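You operate a simulated robot arm through the tools that you are given. There is no shell and no other tool. Be economical: measure what you need, move in short steps, check, and stop when the job is done.

The job below is to be done with a simulated robot arm. You get a single attempt, and the scene is never put back.

## Task
Push the grey cushion back, dust the chair seat, press the cushion down.
Fine: cushion up to the backrest first; use the green brush and leave it on the seat. What is to be rubbed or washed off counts as gone when no trace of it is left.

It is judged by the outcome, as a careful person would: the job done as asked, and still so three seconds after it is handed in. It fails if anything else is knocked over, pushed out of place, dropped, spilled or broken.

## Robot
A 6-joint arm with a two-finger parallel gripper, fixed in place. Base frame: the origin is at the foot of the arm, x ahead of it, y to its left, z up. Readings come in mm, rad, newtons and seconds.
With the tool pointing down near the work surface it reaches from about 140 to 420 mm from the base axis. Its first joint turns from -1.152 to 1.152 rad. Payload 2.7 kg.
The tool frame sits at the grasp point between the pads (the TCP): z along the fingers, y along the line on which they close. The tips reach 23 mm beyond it. The gripper opens to 94 mm. The fingers are 38 mm wide and 10 mm thick; the gripper's body (54 by 96 mm) begins 39 mm behind the TCP.
Orientation is that of the tool frame in the base frame, as a unit quaternion [x, y, z, w]. With the fingers straight down and closing along the base's y, the tool's x points along the base's -x, its y along +y and its z along -z.

## Interface
- The arm moves only by the tool nudge_tool. Its argument "steps" is a list of rows, each a list of 3 entries, a list of its own where there are three numbers: the shift along the tool's x, y, z in mm, then the turn, a rotation vector about the tool's x, y, z in rad, then the opening in per cent of the stroke, from 0 (shut) to 100 (fully open). In form: [[[dx, dy, dz], [wx, wy, wz], grip], ...]. A call has 1 to 12 rows; each row shifts and turns the commanded pose from where the row before left it, along the tool's axes as they then stand. Each row takes 0.2 s and may step no farther than 50 mm and 0.15 rad from the row before; otherwise, or with a gripper value out of range, the whole call is refused. A pose out of reach is approached as far as the arm can. The call stops where the force on the tool passes 90 N (or 10 N more than at its start, if that is more) or the arm is blocked; 0.2 s more then pass. Each finger travels about 45 mm/s and halts on what it meets, pressing with about 35 N; the grip force reading is that of the motor and also rises with nothing between the fingers. The clock runs only during rows and for 0.2 s after the last one: add rows that do not move to give the fingers time. It gives the time, the measured TCP pose, the force on the tool (base axes), the opening and the grip force at its end, in the units of the frame above (readings bear some noise), with the torque about the TCP (base axes, N m) and any sound that the robot's microphone picked up, and new pictures: "views" is both (left out), scene, wrist or none.
- Cameras (640 x 400 px; columns grow to the right, rows downward): "scene" is fixed at [36.2, -429.7, 1375.4]; the picture's right is [0.97, -0.25, 0.00], its down [-0.20, -0.80, -0.57] and it looks along [0.14, 0.55, -0.82] (base axes); focal length 225 px, centre (320, 200). "wrist" rides on the gripper at [86, 16, -75] in the tool frame; the picture's right is [-0.18, 0.98, 0.00], its down [-0.58, -0.11, -0.81] and it looks along [-0.79, -0.15, 0.59] (tool axes); focal length 243 px, centre (320, 200). There is no depth. A picture from a camera that has moved, and an enlarged one, comes with that camera's place and axes in the base frame and with its lens.
- zoom(camera, box): a new picture of the part [left, top, right, bottom] of that camera's present view, enlarged. No time passes.
- job_done(): hands the job in; it is judged then, once.

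Work in short steps. Places have to be worked out from the pictures, the camera data and where the tool is seen: move nearer, look again, correct. Check each grasp and each placing, and mend what went wrong. You have 120 turns and 200 pictures in all, those below and enlarged ones among them. Open the gripper and draw the arm clear of the work before you hand the job in, unless the task says otherwise; then end with one line.

The tools are called after "Request:" as name(argument=value, ...) on one line, values as JSON. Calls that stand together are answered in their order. nudge_tool: Moves the arm, as the interface text tells. Its arguments: {"type":"object","properties":{"steps":{"type":"array","items":{"type":"array"}},"views":{"type":"string","enum":["both","scene","wrist","none"]}},"required":["steps"]} The other tools are called the same way: zoom (camera, box) takes an enlarged picture of a part of a camera's view; job_done () hands the job in.

At the start:

```text
time_s: 0.0
position: [315.2, 294.8, 815.0]
tcp_rot: [-0.001, 1.0, -0.001, 0.001]
ft_force: [0.3, -0.6, -0.3]
moment: [0.01, -0.01, 0.02]
grip_width: 93.6
gripper_force: 0.0
```

scene: 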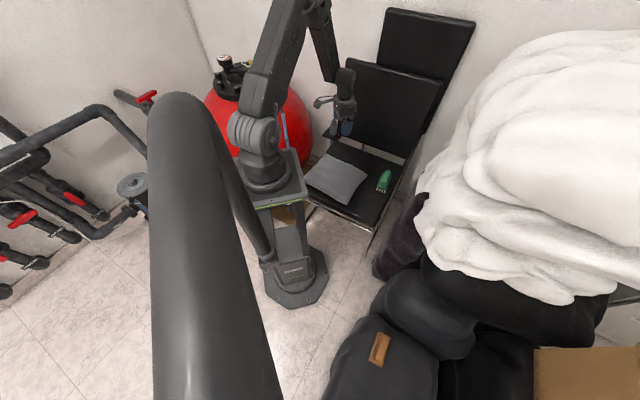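
wrist: 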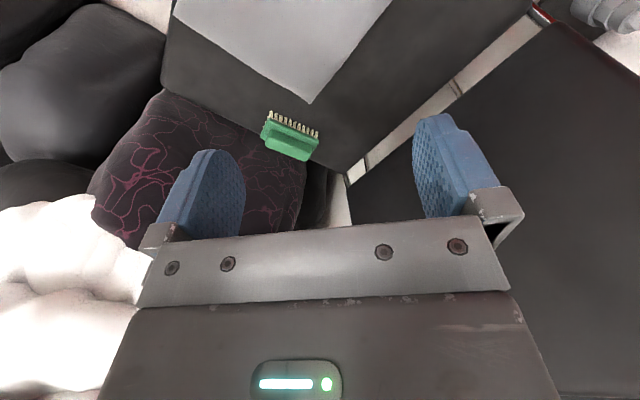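

I'll look closer at the chair in both cameras to find the cushion, brush and dust.

Request:
zoom(camera="scene", box=[280, 60, 440, 240])

Request:
zoom(camera="wrist", box=[150, 0, 560, 220])

```text
2.22 times, centred on (360, 150) of scene
camera zoom: at [36.2, -429.7, 1375.4], right [0.97, -0.25, 0.0], down [-0.2, -0.8, -0.57], along [0.14, 0.55, -0.82], focal length 500 px, centre (231, 311)
```

zoom: 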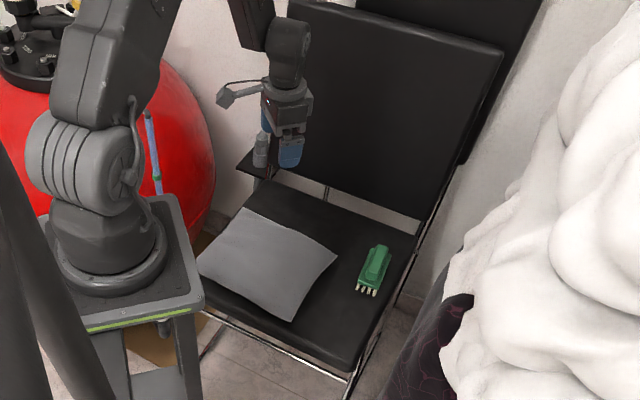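

```text
1.56 times, centred on (355, 110) of wrist
camera zoom: at [229.8, 310.3, 887.5], right [0.18, 0.98, 0.0], down [0.58, -0.11, 0.81], along [0.79, -0.15, -0.59], focal length 379 px, centre (265, 340)
```

zoom: 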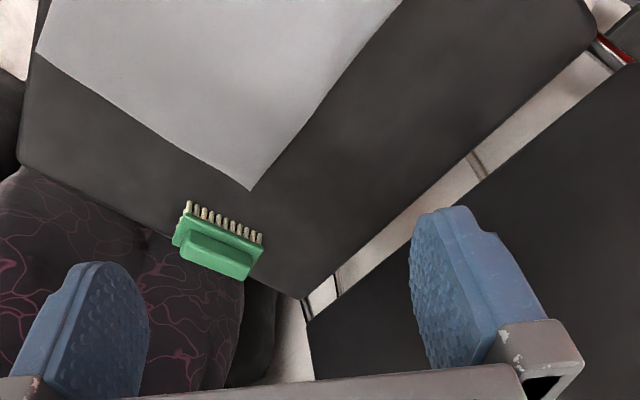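

The seat is about z≈460, turned ~45°, with the backrest away from the base. The cushion's centre is around (310,300) and its front edge faces the base. I turn the tool 45° so the fingers lie along that front edge, and draw back and down a bit.

Request:
nudge_tool(steps=[[[0, 0, 0], [0, 0, -0.131], 50], [[0, 0, 0], [0, 0, -0.131], 50], [[0, 0, 0], [0, 0, -0.131], 50], [[0, 0, 0], [0, 0, -0.131], 50], [[0, 0, 0], [0, 0, -0.131], 50], [[0, 0, 0], [0, 0, -0.13], 50], [[40, 3, 0], [0, 0, 0], 50], [[40, 3, 20], [0, 0, 0], 50], [[30, 3, 30], [0, 0, 0], 50], [[30, 3, 30], [0, 0, 0], 50], [[30, 2, 30], [0, 0, 0], 50], [[0, 0, 0], [0, 0, 0], 50]])

```text
time_s: 2.6
position: [182.5, 184.3, 700.9]
tcp_rot: [-0.383, 0.924, 0.0, 0.0]
ft_force: [0.2, 0.0, -0.4]
moment: [-0.02, -0.04, 0.0]
grip_width: 46.9
gripper_force: 0.1
camera wrist: at [111.9, 134.0, 775.9], right [-0.56, 0.83, 0.0], down [0.49, 0.33, 0.81], along [0.67, 0.46, -0.59], focal length 243 px, centre (320, 200)
```

scene: 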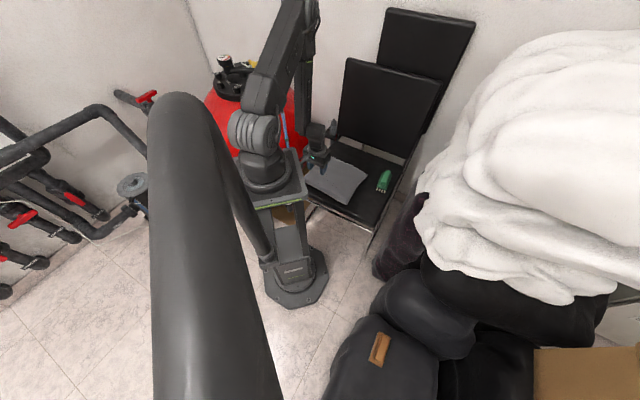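
wrist: 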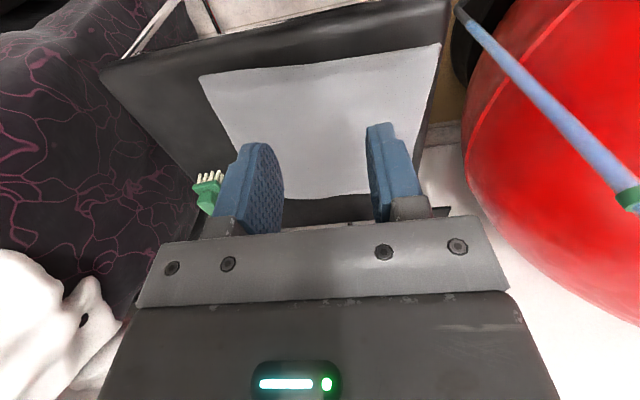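

The seat top reads about z≈455, and the cushion's front edge midpoint about (221,206), z≈480. I open wide and descend just ahead of that edge, stopping high to check.

Request:
nudge_tool(steps=[[[0, -9, 40], [0, 0, 0], 100], [[0, 0, 40], [0, 0, 0], 100], [[0, 0, 40], [0, 0, 0], 100], [[0, 0, 40], [0, 0, 0], 100], [[0, 0, 25], [0, 0, 0], 100], [[0, 0, 0], [0, 0, 0], 100]])

Request:
zoom(camera="scene", box=[280, 60, 440, 240])

```text
time_s: 4.0
position: [191.1, 179.7, 518.0]
tcp_rot: [-0.383, 0.924, 0.0, 0.0]
ft_force: [0.6, -0.1, 0.2]
moment: [0.01, -0.02, -0.01]
grip_width: 94.1
gripper_force: 0.2
camera wrist: at [120.4, 128.4, 591.2], right [-0.56, 0.83, 0.0], down [0.49, 0.33, 0.81], along [0.67, 0.46, -0.59], focal length 243 px, centre (320, 200)
```

scene: 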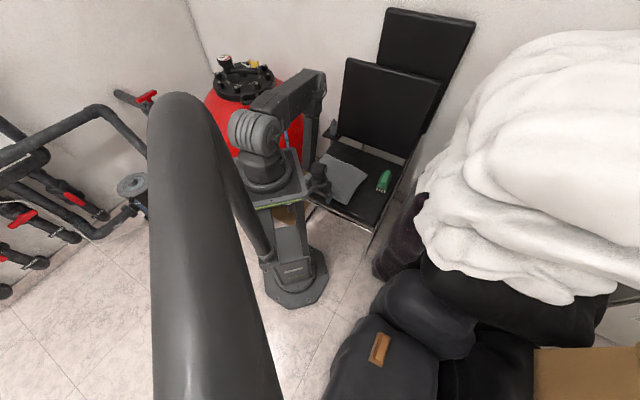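
wrist: 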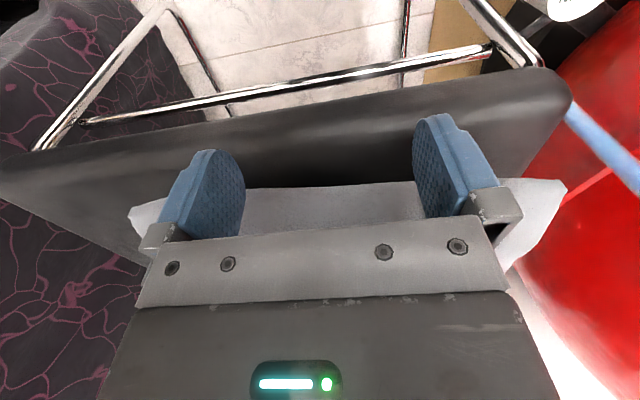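

```text
2.22 times, centred on (360, 150) of scene
camera zoom: at [36.2, -429.7, 1375.4], right [0.97, -0.25, 0.0], down [-0.2, -0.8, -0.57], along [0.14, 0.55, -0.82], focal length 500 px, centre (231, 311)
```

zoom: 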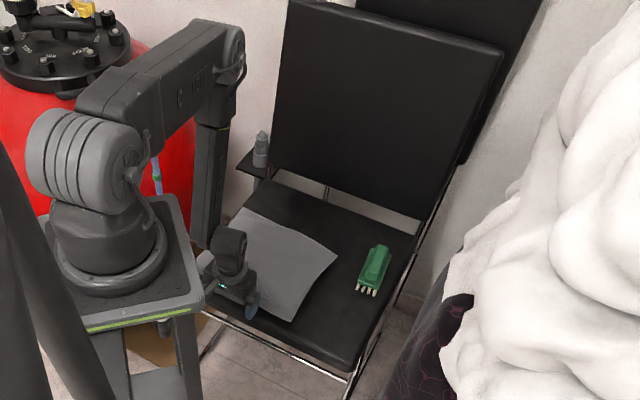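

The fingers are ahead of the cushion edge. I lower until the tips are a few mm above the seat.

Request:
nudge_tool(steps=[[[0, 0, 15], [0, 0, 0], 100], [[0, 0, 12], [0, 0, 0], 100], [[0, 0, 6], [0, 0, 0], 100], [[0, 0, 0], [0, 0, 0], 100]], views="wrist")

```text
time_s: 4.7
position: [192.2, 179.4, 493.0]
tcp_rot: [-0.383, 0.924, 0.0, -0.003]
ft_force: [-2.5, -0.4, 15.0]
moment: [0.72, 0.45, 0.13]
grip_width: 93.9
gripper_force: 0.0
stopped in row 3: the force on the tool passed its limit at 120 N (the readings are from after the stop); the commanded pose is now the measured one
camera wrist: at [119.9, 128.1, 567.2], right [-0.57, 0.82, 0.0], down [0.49, 0.34, 0.8], along [0.66, 0.46, -0.59], focal length 243 px, centre (320, 200)
```

wrist: 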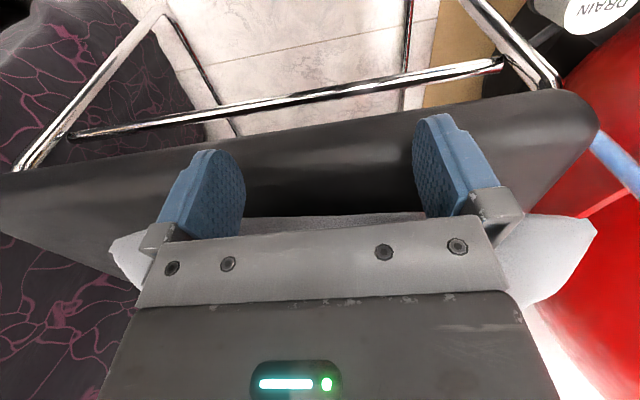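

The tips touched the seat at z≈470, so that's the seat height. I lift 5 mm and push slowly toward the backrest.

Request:
nudge_tool(steps=[[[0, 0, -5], [0, 0, 0], 100], [[-10, 0, 0], [0, 0, 0], 100], [[-10, 0, 0], [0, 0, 0], 100], [[-10, 0, 0], [0, 0, 0], 100], [[-10, 0, 0], [0, 0, 0], 100], [[-10, 0, 0], [0, 0, 0], 100], [[-10, 0, 0], [0, 0, 0], 100], [[0, 0, 0], [0, 0, 0], 100]])

Request:
zoom(camera="scene", box=[280, 60, 440, 240])

```text
time_s: 6.5
position: [235.5, 221.5, 499.0]
tcp_rot: [-0.382, 0.924, -0.001, 0.0]
ft_force: [-1.5, -0.9, 0.2]
moment: [0.03, -0.03, 0.05]
grip_width: 94.1
gripper_force: 0.0
camera wrist: at [163.3, 170.6, 572.2], right [-0.56, 0.83, 0.0], down [0.49, 0.34, 0.81], along [0.66, 0.45, -0.59], focal length 243 px, centre (320, 200)
```

scene: 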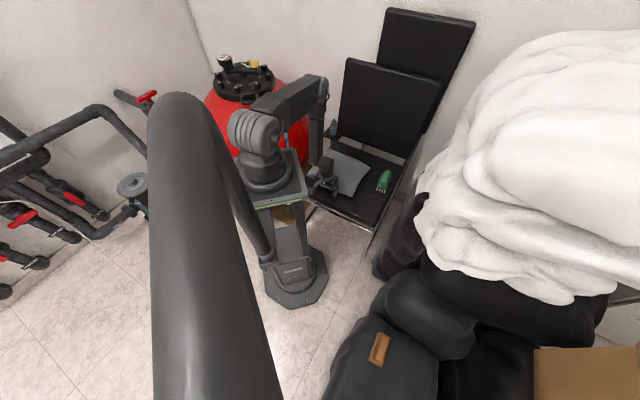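
wrist: 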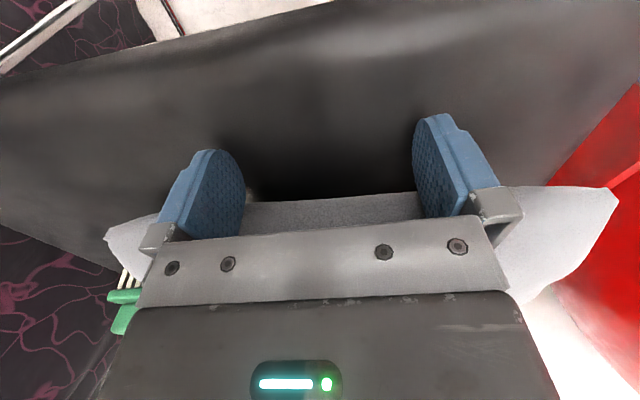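

```text
2.22 times, centred on (360, 150) of scene
camera zoom: at [36.2, -429.7, 1375.4], right [0.97, -0.25, 0.0], down [-0.2, -0.8, -0.57], along [0.14, 0.55, -0.82], focal length 500 px, centre (231, 311)
```

zoom: 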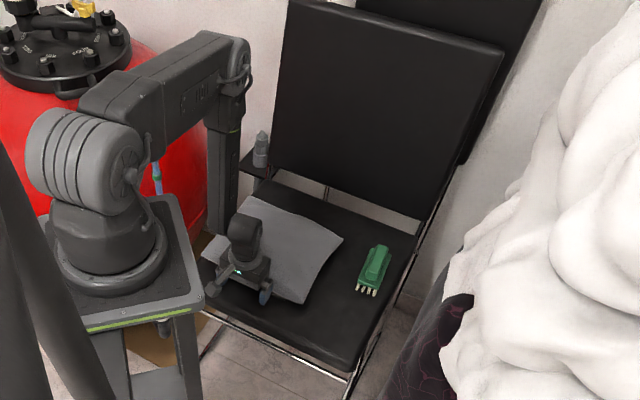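

The cushion slides freely and stays square to the backrest, clear of the brush. I keep pushing.

Request:
nudge_tool(steps=[[[-10, 0, 0], [0, 0, 0], 100], [[-10, 0, 0], [0, 0, 0], 100], [[-10, 0, 0], [0, 0, 0], 100], [[-10, 0, 0], [0, 0, 0], 100], [[-10, 0, 0], [0, 0, 0], 100], [[-10, 0, 0], [0, 0, 0], 100], [[-10, 0, 0], [0, 0, 0], 100], [[0, 0, 0], [0, 0, 0], 100]], views="wrist")

Request:
zoom(camera="scene", box=[280, 60, 440, 240])

```text
time_s: 8.3
position: [284.6, 268.6, 498.1]
tcp_rot: [-0.383, 0.924, 0.0, 0.0]
ft_force: [-0.4, -0.6, 0.5]
moment: [-0.01, -0.01, -0.01]
grip_width: 94.2
gripper_force: 0.0
camera wrist: at [212.5, 219.9, 572.3], right [-0.56, 0.83, 0.0], down [0.49, 0.34, 0.81], along [0.66, 0.45, -0.59], focal length 243 px, centre (320, 200)
```

wrist: 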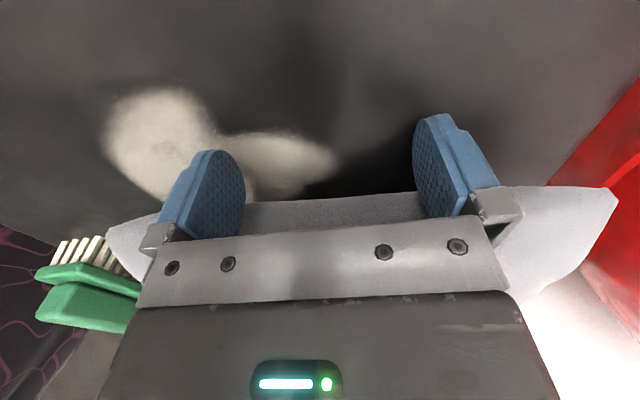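

```text
2.22 times, centred on (360, 150) of scene
camera zoom: at [36.2, -429.7, 1375.4], right [0.97, -0.25, 0.0], down [-0.2, -0.8, -0.57], along [0.14, 0.55, -0.82], focal length 500 px, centre (231, 311)
```

zoom: 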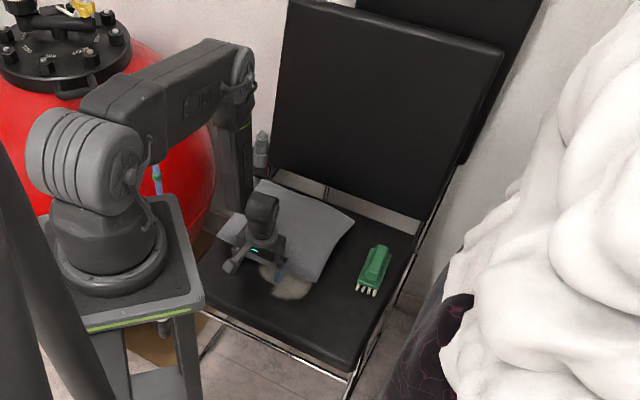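

Pushing has uncovered the dust patch. The cushion's back edge is near the seat's rear, so I continue in smaller steps.

Request:
nudge_tool(steps=[[[-8, 0, 0], [0, 0, 0], 100], [[-8, 0, 0], [0, 0, 0], 100], [[-8, 0, 0], [0, 0, 0], 100], [[-8, 0, 0], [0, 0, 0], 100], [[0, 0, 0], [0, 0, 0], 100]], views="wrist")

Request:
zoom(camera="scene", box=[320, 90, 420, 210])

```text
time_s: 9.5
position: [304.9, 293.0, 497.9]
tcp_rot: [-0.382, 0.924, -0.001, -0.002]
ft_force: [-1.2, -0.8, 0.1]
moment: [0.01, -0.02, 0.01]
grip_width: 93.9
gripper_force: 0.0
camera wrist: at [234.7, 242.7, 572.5], right [-0.56, 0.83, 0.0], down [0.49, 0.34, 0.8], along [0.66, 0.45, -0.59], focal length 243 px, centre (320, 200)
```

wrist: 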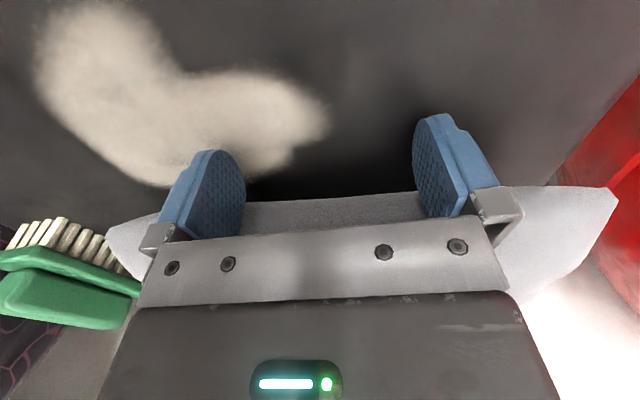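

```text
3.33 times, centred on (370, 150) of scene
camera zoom: at [36.2, -429.7, 1375.4], right [0.97, -0.25, 0.0], down [-0.2, -0.8, -0.57], along [0.14, 0.55, -0.82], focal length 750 px, centre (153, 367)
```

zoom: 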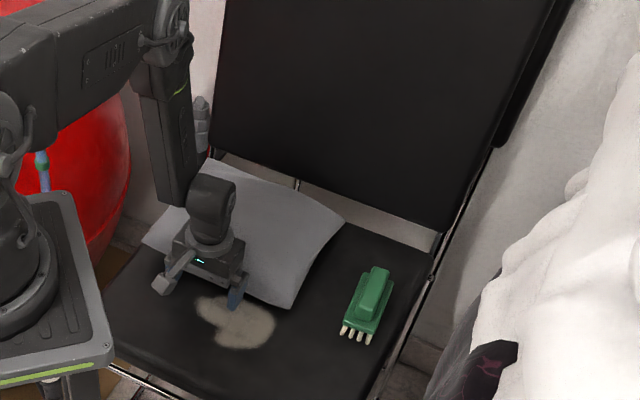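

Still almost no force; the back edge is at about the seat's rear line. I push on in 5 mm steps, watching the force.

Request:
nudge_tool(steps=[[[-6, 0, 0], [0, 0, 0], 100], [[-6, 0, 0], [0, 0, 0], 100], [[-6, 0, 0], [0, 0, 0], 100], [[0, 0, 0], [0, 0, 0], 100]], views="none")

Request:
zoom(camera="scene", box=[320, 90, 420, 210])

```text
time_s: 10.5
position: [319.5, 306.8, 497.7]
tcp_rot: [-0.382, 0.924, 0.0, -0.002]
ft_force: [-1.1, -0.8, -0.1]
moment: [-0.01, -0.01, 0.02]
grip_width: 93.9
gripper_force: 0.1
```

```text
3.33 times, centred on (370, 150) of scene
camera zoom: at [36.2, -429.7, 1375.4], right [0.97, -0.25, 0.0], down [-0.2, -0.8, -0.57], along [0.14, 0.55, -0.82], focal length 750 px, centre (153, 367)
```

zoom: 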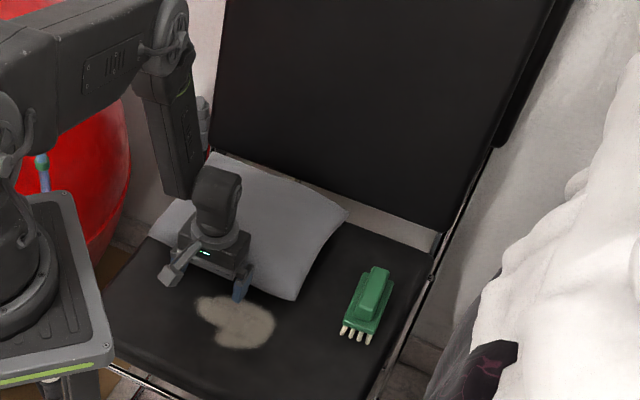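

Reach still holds at radius 443. I continue another ~18 mm.

Request:
nudge_tool(steps=[[[-6, 0, 0], [0, 0, 0], 100], [[-6, 0, 0], [0, 0, 0], 100], [[-6, 0, 0], [0, 0, 0], 100], [[0, 0, 0], [0, 0, 0], 100]], views="wrist")

Request:
zoom(camera="scene", box=[320, 90, 420, 210])

```text
time_s: 11.5
position: [330.6, 318.7, 496.2]
tcp_rot: [-0.382, 0.924, 0.0, -0.003]
ft_force: [-6.2, -5.7, 4.9]
moment: [0.15, -0.17, 0.05]
grip_width: 94.4
gripper_force: 0.2
camera wrist: at [259.4, 268.0, 571.5], right [-0.56, 0.83, 0.0], down [0.49, 0.34, 0.8], along [0.66, 0.45, -0.6], focal length 243 px, centre (320, 200)
```

wrist: 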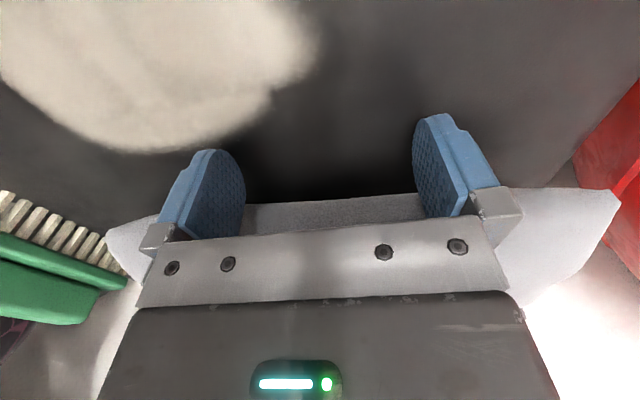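

```text
3.33 times, centred on (370, 150) of scene
camera zoom: at [36.0, -429.8, 1375.3], right [0.97, -0.25, 0.0], down [-0.2, -0.8, -0.57], along [0.14, 0.55, -0.82], focal length 750 px, centre (153, 367)
```

zoom: 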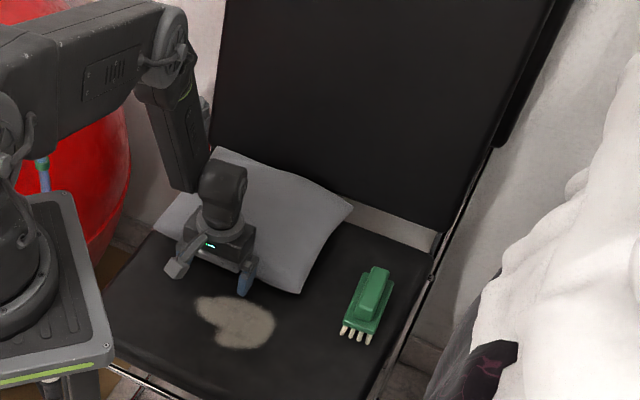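

Contact force is 8 N, so the left rear corner meets the backrest. The right rear corner still has a small gap (yaw ~3–4° off), so I turn the tool a little to drive the right side home.

Request:
nudge_tool(steps=[[[0, -10, -1], [0, 0, -0.03], 100], [[-3, -10, -1], [0, 0, -0.03], 100], [[-4, 0, 0], [0, 0, -0.03], 100], [[-4, 0, 0], [0, 0, 0], 100], [[0, 0, 0], [0, 0, 0], 100]], views="none")

Request:
zoom(camera="scene", box=[320, 90, 420, 210])

```text
time_s: 12.7
position: [344.5, 302.0, 495.3]
tcp_rot: [-0.418, 0.908, -0.006, -0.018]
ft_force: [-50.7, -39.6, 33.1]
moment: [0.07, -2.7, -3.13]
grip_width: 88.5
gripper_force: 0.0
```

```text
3.33 times, centred on (370, 150) of scene
camera zoom: at [35.1, -430.4, 1375.1], right [0.97, -0.25, 0.0], down [-0.2, -0.8, -0.57], along [0.14, 0.55, -0.82], focal length 750 px, centre (153, 367)
```

zoom: 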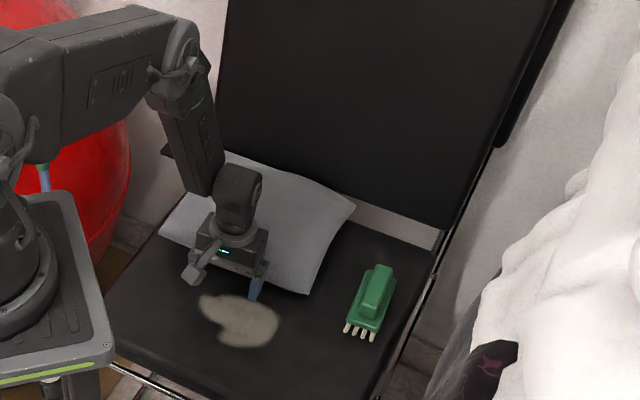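

The force jumped to ~70 N, which is too much. I back off straight away and look.

Request:
nudge_tool(steps=[[[8, 0, 0], [0, 0, 0], 100], [[10, 0, -5], [0, 0, 0], 100], [[20, 0, -20], [0, 0, 0], 100], [[20, 0, -40], [0, 0, 0], 100], [[20, 0, -40], [0, 0, 0], 100], [[0, 0, -40], [0, 0, 0], 100], [[0, 0, 0], [0, 0, 0], 100]])

Request:
zoom(camera="scene", box=[320, 90, 420, 210])

```text
time_s: 14.3
position: [303.5, 253.8, 644.5]
tcp_rot: [-0.425, 0.905, 0.0, -0.001]
ft_force: [0.2, -0.5, -0.5]
moment: [0.03, 0.0, 0.0]
grip_width: 93.9
gripper_force: 0.0
camera wrist: at [236.5, 196.8, 719.0], right [-0.64, 0.77, 0.0], down [0.46, 0.38, 0.81], along [0.62, 0.51, -0.59], focal length 243 px, centre (320, 200)
```

scene: 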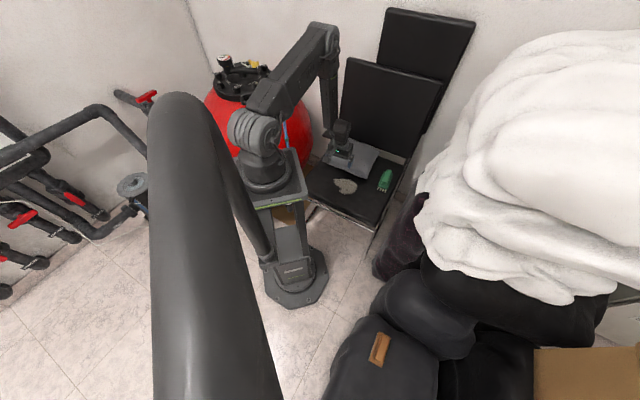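
wrist: 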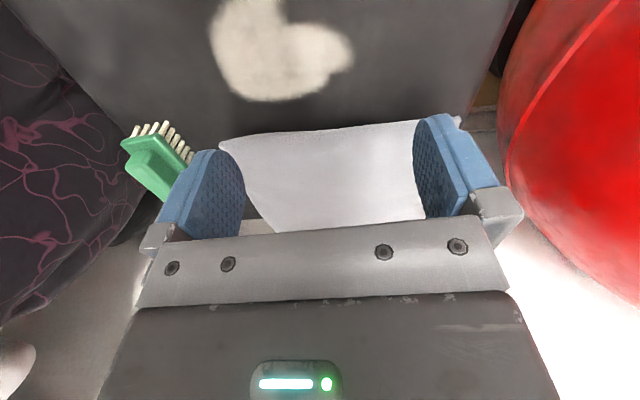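

```text
3.33 times, centred on (370, 150) of scene
camera zoom: at [36.2, -429.7, 1375.4], right [0.97, -0.25, 0.0], down [-0.2, -0.8, -0.57], along [0.14, 0.55, -0.82], focal length 750 px, centre (153, 367)
```

zoom: 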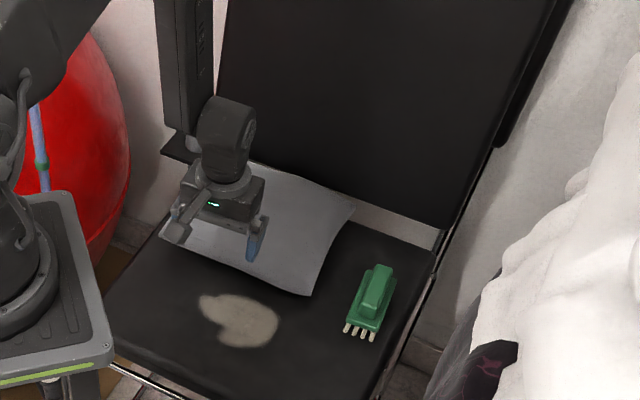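

The chair seems to have shifted by only ~1 px (a few mm). I draw the arm back toward the base for an unobstructed view of cushion, backrest and the bottle on the side shelf.

Request:
nudge_tool(steps=[[[40, 0, -20], [0, 0, 0.04], 100], [[40, 0, -20], [0, 0, 0.05], 100], [[40, 0, -20], [0, 0, 0], 100], [[40, 0, -20], [0, 0, 0], 100], [[0, 0, 0], [0, 0, 0], 100]])

Request:
zoom(camera="scene", box=[320, 90, 420, 210])

Request:
zoom(camera="wrist", box=[120, 60, 540, 260])

```text
time_s: 15.5
position: [193.2, 134.2, 724.1]
tcp_rot: [-0.382, 0.924, 0.0, -0.001]
ft_force: [-0.4, -0.5, 0.6]
moment: [0.04, -0.01, 0.03]
grip_width: 94.2
gripper_force: 0.0
camera wrist: at [120.9, 84.9, 797.7], right [-0.57, 0.82, 0.0], down [0.49, 0.34, 0.81], along [0.66, 0.45, -0.59], focal length 243 px, centre (320, 200)
```

scene: 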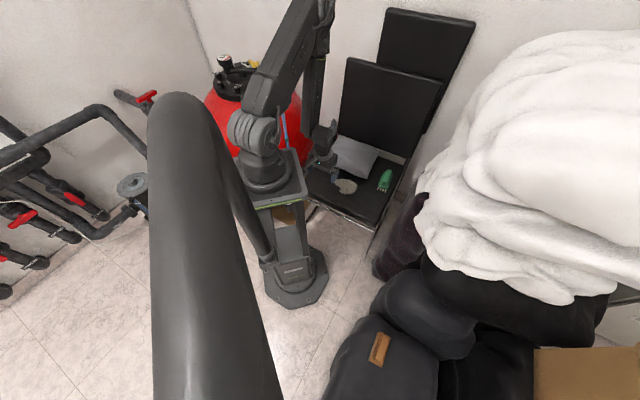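
wrist: 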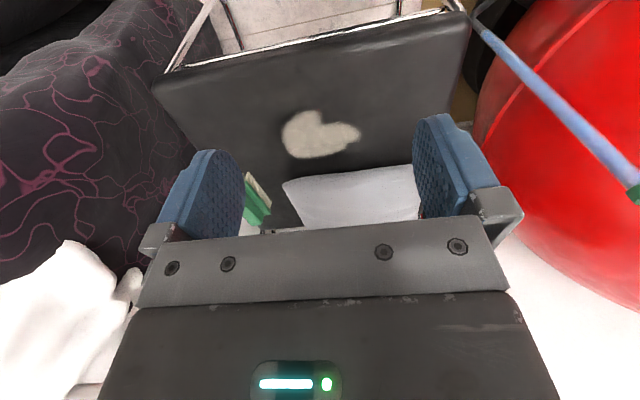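

```text
3.33 times, centred on (370, 150) of scene
camera zoom: at [36.2, -429.7, 1375.4], right [0.97, -0.25, 0.0], down [-0.2, -0.8, -0.57], along [0.14, 0.55, -0.82], focal length 750 px, centre (153, 367)
```

zoom: 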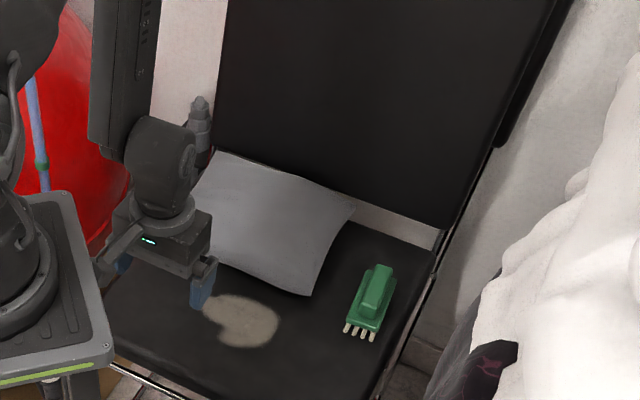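

```text
1.52 times, centred on (330, 160) of wrist
camera zoom: at [120.9, 84.9, 797.7], right [-0.57, 0.82, 0.0], down [0.49, 0.34, 0.81], along [0.66, 0.45, -0.59], focal length 370 px, centre (305, 261)
```

zoom: 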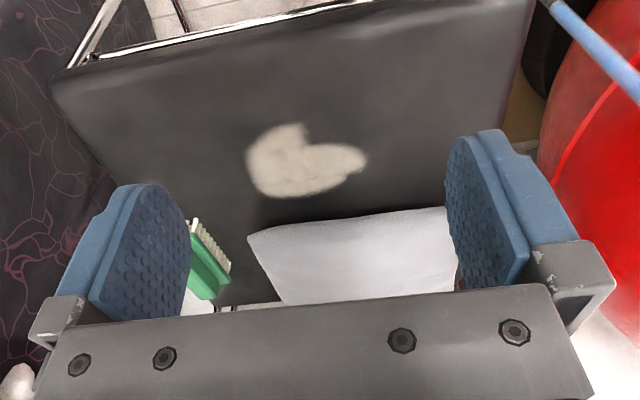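

The cushion is now square against the backrest, and the bottle and brush are undisturbed. The brush stands bristles-down around (537,203) with its long axis about along the chair's depth; I move toward a point above it and see how far the arm reaches.

Request:
nudge_tool(steps=[[[-36, -24, 5], [0, 0, 0], 100], [[-36, -24, 5], [0, 0, 0], 100], [[-36, -24, 5], [0, 0, 0], 100], [[-36, -24, 10], [0, 0, 0], 100], [[-36, -24, 10], [0, 0, 0], 100], [[-36, -24, 10], [0, 0, 0], 100], [[0, 0, 0], [0, 0, 0], 100]])

```text
time_s: 17.1
position: [448.7, 187.0, 680.7]
tcp_rot: [-0.383, 0.924, -0.001, -0.001]
ft_force: [0.1, 0.1, -0.3]
moment: [-0.01, 0.02, 0.0]
grip_width: 94.3
gripper_force: 0.1
camera wrist: at [376.7, 137.6, 753.8], right [-0.57, 0.82, 0.0], down [0.49, 0.34, 0.8], along [0.66, 0.45, -0.59], focal length 243 px, centre (320, 200)
```

scene: 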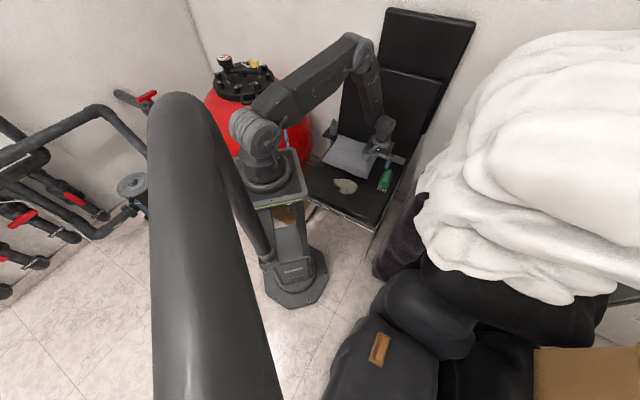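
wrist: 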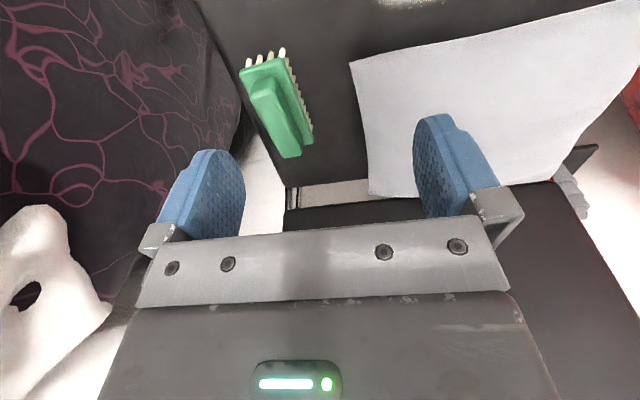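

The arm reaches well here. Triangulating, the handle ridge runs from (504,160) to (560,220) with its top at z≈540, parallel to tool x. I centre over it at z≈615.

Request:
nudge_tool(steps=[[[-30, -28, 10], [0, 0, 0], 100], [[-31, -28, 15], [0, 0, 0], 100], [[0, 0, 20], [0, 0, 0], 100], [[0, 0, 20], [0, 0, 0], 100], [[0, 0, 0], [0, 0, 0], 100]])

Request:
zoom(camera="scene", box=[340, 100, 440, 220])

```text
time_s: 18.3
position: [532.8, 191.7, 614.4]
tcp_rot: [-0.383, 0.924, 0.0, -0.001]
ft_force: [0.4, -0.2, 0.1]
moment: [-0.01, 0.0, 0.0]
grip_width: 93.6
gripper_force: 0.1
camera wrist: at [460.8, 141.4, 688.2], right [-0.57, 0.82, 0.0], down [0.49, 0.34, 0.8], along [0.66, 0.45, -0.59], focal length 243 px, centre (320, 200)
```

scene: 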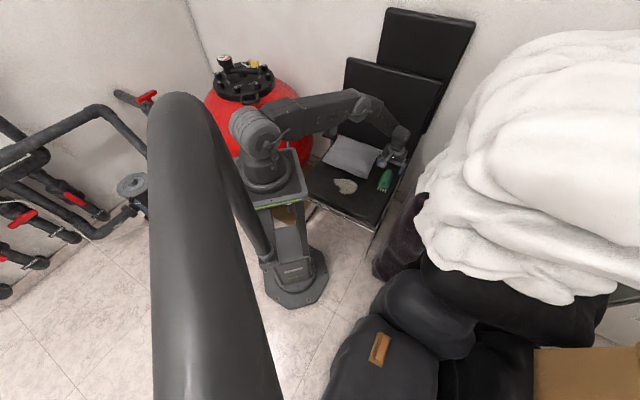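
wrist: 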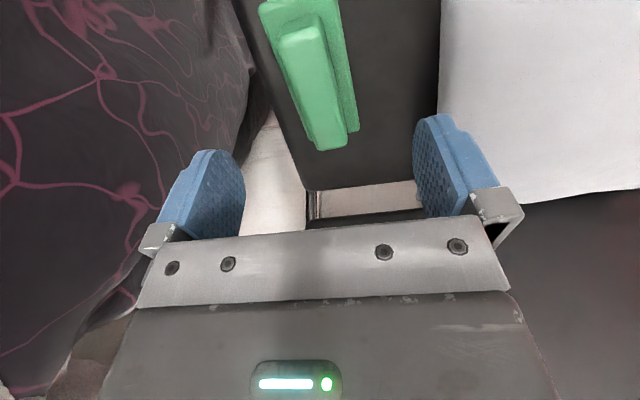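

```text
3.33 times, centred on (390, 160) of scene
camera zoom: at [36.2, -429.7, 1375.4], right [0.97, -0.25, 0.0], down [-0.2, -0.8, -0.57], along [0.14, 0.55, -0.82], focal length 750 px, centre (87, 333)
```

zoom: 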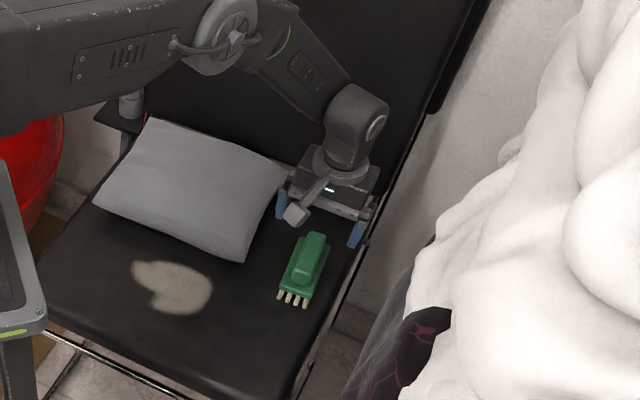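

Aligned to within a few mm. I descend in stages and look before closing.

Request:
nudge_tool(steps=[[[0, -2, 20], [0, 0, -0.04], 100], [[0, 0, 20], [0, 0, 0], 100], [[0, 0, 15], [0, 0, 0], 100], [[0, 0, 10], [0, 0, 0], 100], [[0, 0, 0], [0, 0, 0], 100]], views="wrist")

Request:
zoom(camera="scene", box=[360, 130, 420, 210])

```text
time_s: 19.5
position: [522.9, 185.0, 555.3]
tcp_rot: [-0.402, 0.916, -0.001, -0.001]
ft_force: [-0.4, 0.7, 0.8]
moment: [0.0, 0.0, 0.01]
grip_width: 93.8
gripper_force: 0.1
out of reach, approached as far as the arm can: row 3, 4
camera wrist: at [454.0, 132.8, 629.3], right [-0.6, 0.8, 0.0], down [0.47, 0.35, 0.81], along [0.65, 0.48, -0.59], focal length 243 px, centre (320, 200)
```

wrist: 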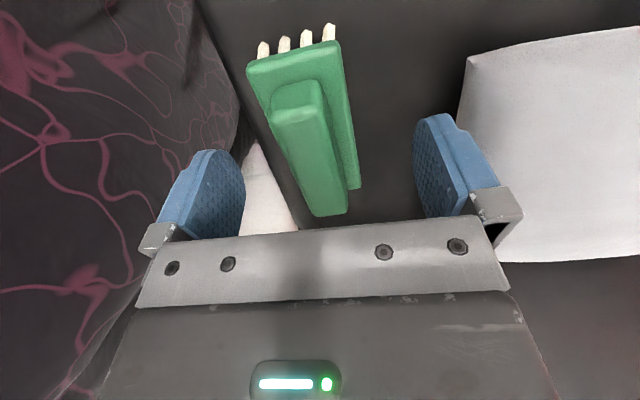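

```text
5.00 times, centred on (390, 170) of scene
camera zoom: at [36.2, -429.7, 1375.4], right [0.97, -0.25, 0.0], down [-0.2, -0.8, -0.57], along [0.14, 0.55, -0.82], focal length 1125 px, centre (-30, 350)
```

zoom: 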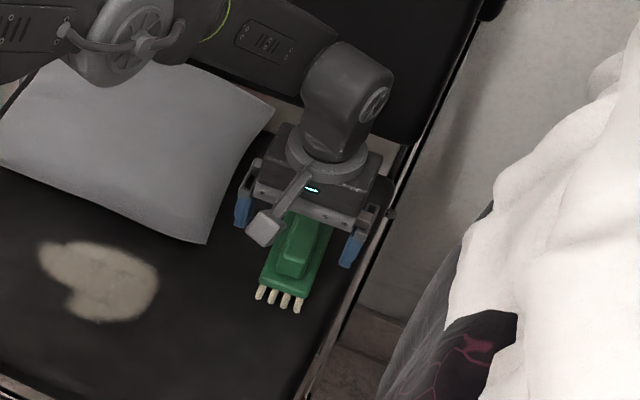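

That's the reach limit here (r≈555), so I'll grip the nearer half of the handle at about (517,173). I shift back and down a little and check.

Request:
nudge_tool(steps=[[[20, -2, 0], [0, 0, -0.02], 100], [[0, 0, 0], [0, 0, 0], 100]], views="none")

```text
time_s: 20.1
position: [511.4, 169.3, 555.9]
tcp_rot: [-0.412, 0.911, 0.0, -0.001]
ft_force: [0.1, 0.1, 0.8]
moment: [-0.01, 0.03, 0.03]
grip_width: 93.8
gripper_force: 0.0
```

On line. Now down ~18 mm with a slight outward shift.

Request:
nudge_tool(steps=[[[-5, -2, 8], [0, 0, 0], 100], [[0, 0, 8], [0, 0, 0], 100], [[0, 0, 0], [0, 0, 0], 100]], views="wrist")

Request:
zoom(camera="scene", box=[360, 140, 420, 210])

```text
time_s: 20.9
position: [514.7, 172.4, 539.8]
tcp_rot: [-0.41, 0.912, -0.001, -0.001]
ft_force: [0.6, -0.7, 0.6]
moment: [-0.02, -0.04, -0.01]
grip_width: 93.9
gripper_force: 0.0
camera wrist: at [446.7, 117.8, 613.7], right [-0.61, 0.79, 0.0], down [0.47, 0.36, 0.81], along [0.64, 0.49, -0.59], focal length 243 px, centre (320, 200)
```

wrist: 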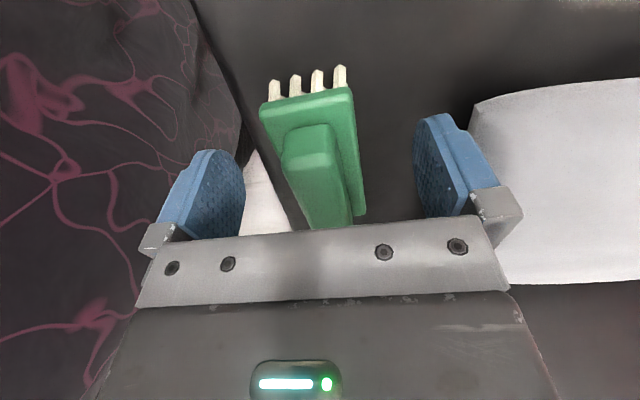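

```text
5.71 times, centred on (390, 175) of scene
camera zoom: at [36.2, -429.7, 1375.4], right [0.97, -0.25, 0.0], down [-0.2, -0.8, -0.57], along [0.14, 0.55, -0.82], focal length 1286 px, centre (-80, 343)
```

zoom: 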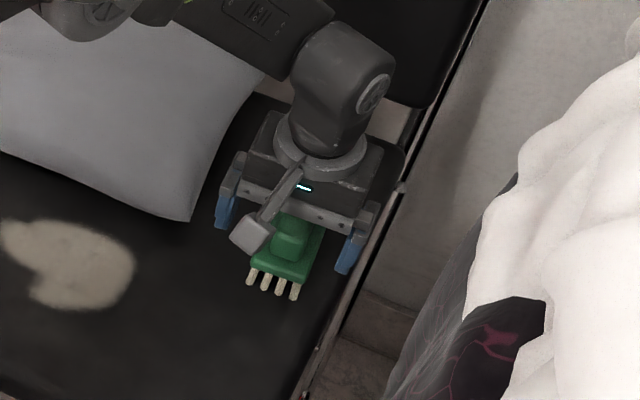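

The ridge top is level with the TCP and centred; the tips are just above the brush body (z≈515). I close.

Request:
nudge_tool(steps=[[[0, 0, 0], [0, 0, 0], 60], [[0, 0, 0], [0, 0, 0], 30], [[0, 0, 0], [0, 0, 0], 10], [[0, 0, 0], [0, 0, 0], 10], [[0, 0, 0], [0, 0, 0], 10], [[0, 0, 0], [0, 0, 0], 10]], views="wrist")

```text
time_s: 22.3
position: [515.7, 171.4, 540.0]
tcp_rot: [-0.411, 0.912, 0.0, -0.001]
ft_force: [0.2, 0.1, 1.2]
moment: [0.01, 0.01, 0.0]
grip_width: 27.6
gripper_force: 34.5
camera wrist: at [446.7, 117.7, 613.7], right [-0.61, 0.79, 0.0], down [0.47, 0.36, 0.81], along [0.64, 0.49, -0.59], focal length 243 px, centre (320, 200)
```

wrist: 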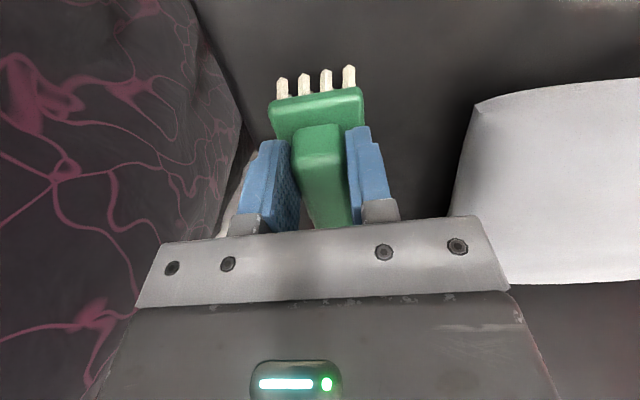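

Gripped (27.6 mm, 34.5 N). I lift the brush and bring it over the right-hand side of the dust, long axis square with the chair and short of the cushion.

Request:
nudge_tool(steps=[[[0, 0, -15], [0, 0, 0], 5], [[0, 0, -25], [0, 0, 0.06], 5], [[37, 20, 0], [0, 0, 0], 5], [[37, 20, 0], [0, 0, 0], 5], [[37, 20, 0], [0, 0, 0], 5], [[0, 0, 0], [0, 0, 0], 5]])

Request:
zoom(camera="scene", box=[320, 110, 420, 220])

```text
time_s: 23.7
position: [395.0, 136.2, 579.9]
tcp_rot: [-0.381, 0.924, -0.001, 0.0]
ft_force: [-0.1, 0.2, -0.8]
moment: [-0.01, 0.0, -0.04]
grip_width: 27.4
gripper_force: 35.2
camera wrist: at [322.8, 86.6, 653.4], right [-0.57, 0.82, 0.0], down [0.49, 0.34, 0.81], along [0.67, 0.46, -0.59], focal length 243 px, centre (320, 200)
```

scene: 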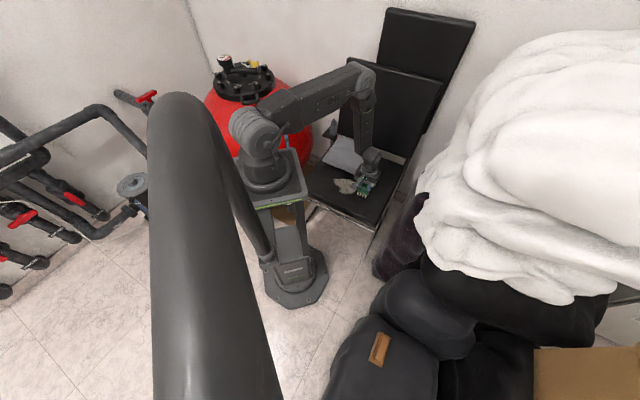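
wrist: 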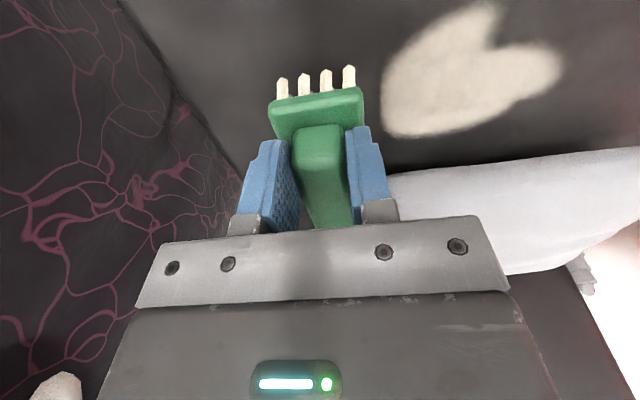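

```text
3.64 times, centred on (370, 165) of scene
camera zoom: at [36.2, -429.7, 1375.4], right [0.97, -0.25, 0.0], down [-0.2, -0.8, -0.57], along [0.14, 0.55, -0.82], focal length 818 px, centre (138, 327)
```

zoom: 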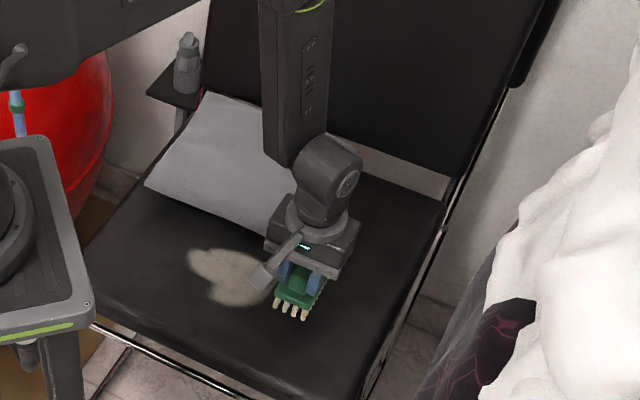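

The wrist view confirms the dust spans n 350–455 and the cushion edge is at n≈490, so one brush length covers it. I lower the brush to the seat beside the dust.

Request:
nudge_tool(steps=[[[-4, 0, 20], [0, 0, 0], 5], [[0, 0, 15], [0, 0, 0], 5], [[0, 0, 5], [0, 0, 0], 5], [[0, 0, 2], [0, 0, 0], 5], [[0, 0, 0], [0, 0, 0], 5]], views="none")

```text
time_s: 24.9
position: [398.7, 139.0, 538.6]
tcp_rot: [-0.383, 0.924, -0.001, 0.0]
ft_force: [-5.7, 0.0, 26.0]
moment: [-0.01, 0.12, 0.01]
grip_width: 27.6
gripper_force: 35.0
```

Bristles are in contact with 26 N; I ease up 1 mm and sweep left across the dust.

Request:
nudge_tool(steps=[[[0, 5, -1], [0, 0, 0], 5], [[0, 17, 0], [0, 0, 0], 5], [[0, 17, 0], [0, 0, 0], 5], [[0, 17, 0], [0, 0, 0], 5], [[0, 17, 0], [0, 0, 0], 5], [[0, 17, 0], [0, 0, 0], 5], [[0, 17, 0], [0, 0, 0], 5], [[0, 17, 0], [0, 0, 0], 5], [[0, 17, 0], [0, 0, 0], 5], [[0, 17, 0], [0, 0, 0], 5], [[0, 17, 0], [0, 0, 0], 5], [[0, 10, 0], [0, 0, 0], 5]])

Request:
zoom(camera="scene", box=[320, 110, 420, 220])

```text
time_s: 27.5
position: [267.6, 268.3, 539.4]
tcp_rot: [-0.382, 0.924, -0.001, -0.002]
ft_force: [0.0, -0.4, -1.2]
moment: [0.0, 0.04, -0.03]
grip_width: 27.5
gripper_force: 35.1
camera wrist: at [195.4, 218.3, 612.8], right [-0.57, 0.82, 0.0], down [0.49, 0.34, 0.8], along [0.66, 0.45, -0.59], focal length 243 px, centre (320, 200)
```

scene: 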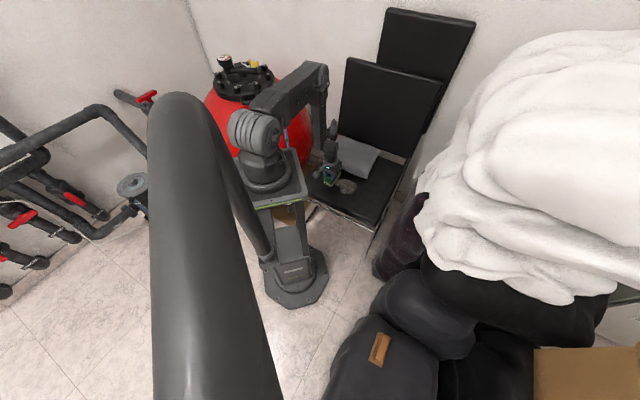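
wrist: 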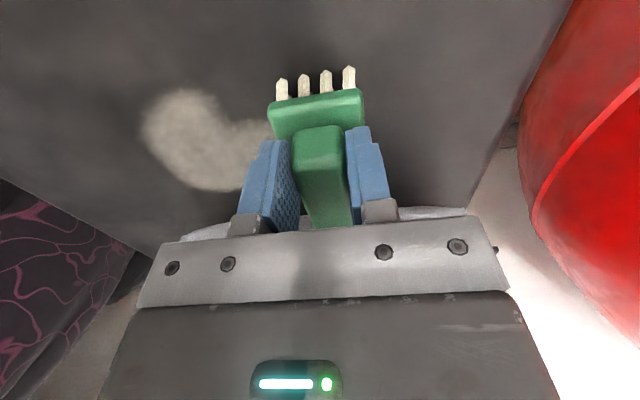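

```text
3.64 times, centred on (370, 165) of scene
camera zoom: at [36.2, -429.6, 1375.4], right [0.97, -0.25, 0.0], down [-0.2, -0.8, -0.57], along [0.14, 0.55, -0.82], focal length 818 px, centre (138, 327)
```

zoom: 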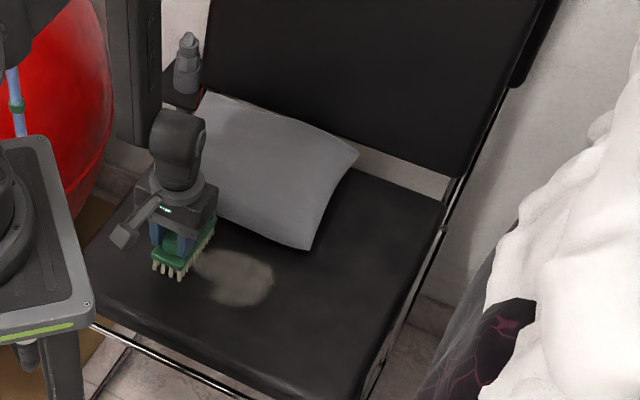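

The dust has faded but remains. I press 2 mm lower and sweep back.

Request:
nudge_tool(steps=[[[2, -5, 2], [0, 0, 0], 5], [[0, -17, 0], [0, 0, 0], 5], [[0, -17, 0], [0, 0, 0], 5], [[0, -17, 0], [0, 0, 0], 5], [[0, -17, 0], [0, 0, 0], 5], [[0, -17, 0], [0, 0, 0], 5], [[0, -17, 0], [0, 0, 0], 5], [[0, -17, 0], [0, 0, 0], 5], [[0, -17, 0], [0, 0, 0], 5], [[0, -17, 0], [0, 0, 0], 5], [[0, -17, 0], [0, 0, 0], 5], [[0, -5, 0], [0, 0, 0], 5]], views="wrist")

```text
time_s: 30.1
position: [393.2, 140.1, 536.2]
tcp_rot: [-0.383, 0.924, -0.001, -0.001]
ft_force: [-0.6, 0.2, -1.8]
moment: [-0.06, 0.04, 0.04]
grip_width: 27.5
gripper_force: 35.2
camera wrist: at [321.1, 89.8, 610.2], right [-0.56, 0.83, 0.0], down [0.49, 0.34, 0.8], along [0.66, 0.45, -0.59], focal length 243 px, centre (320, 200)
```

wrist: 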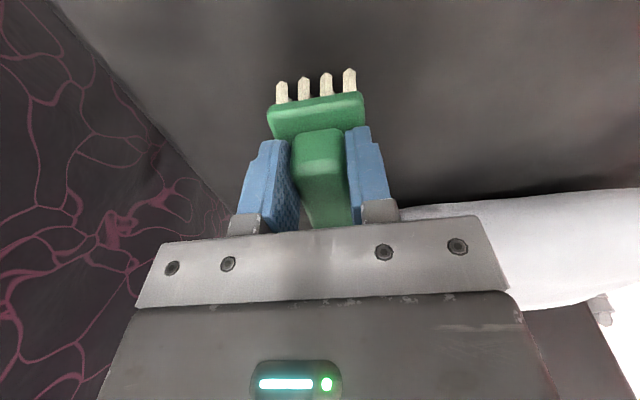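

The patch looks gone; I check for faint traces in both views.

Request:
zoom(camera="wrist", box=[340, 0, 640, 200])

Request:
zoom(camera="scene", box=[320, 140, 400, 220])

```text
2.00 times, centred on (490, 100) of wrist
camera zoom: at [321.1, 89.8, 610.2], right [-0.56, 0.83, 0.0], down [0.49, 0.34, 0.8], along [0.66, 0.45, -0.59], focal length 485 px, centre (-20, 400)
```

zoom: 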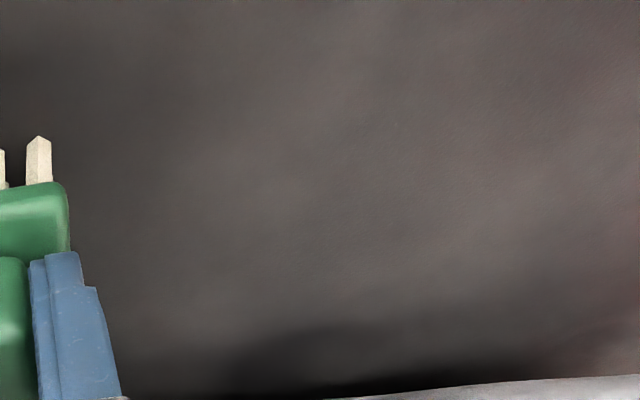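

```text
5.00 times, centred on (360, 180) of scene
camera zoom: at [36.2, -429.7, 1375.4], right [0.97, -0.25, 0.0], down [-0.2, -0.8, -0.57], along [0.14, 0.55, -0.82], focal length 1125 px, centre (120, 300)
```

zoom: 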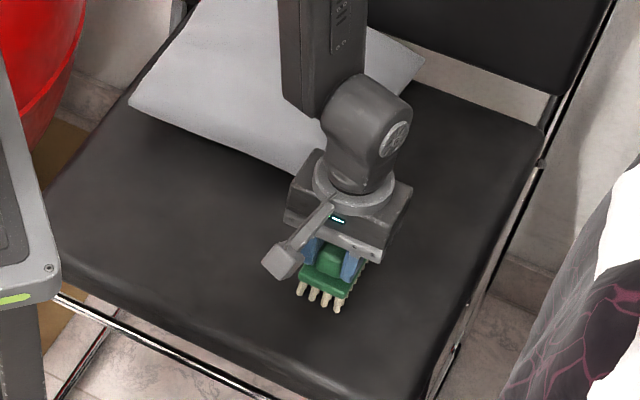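

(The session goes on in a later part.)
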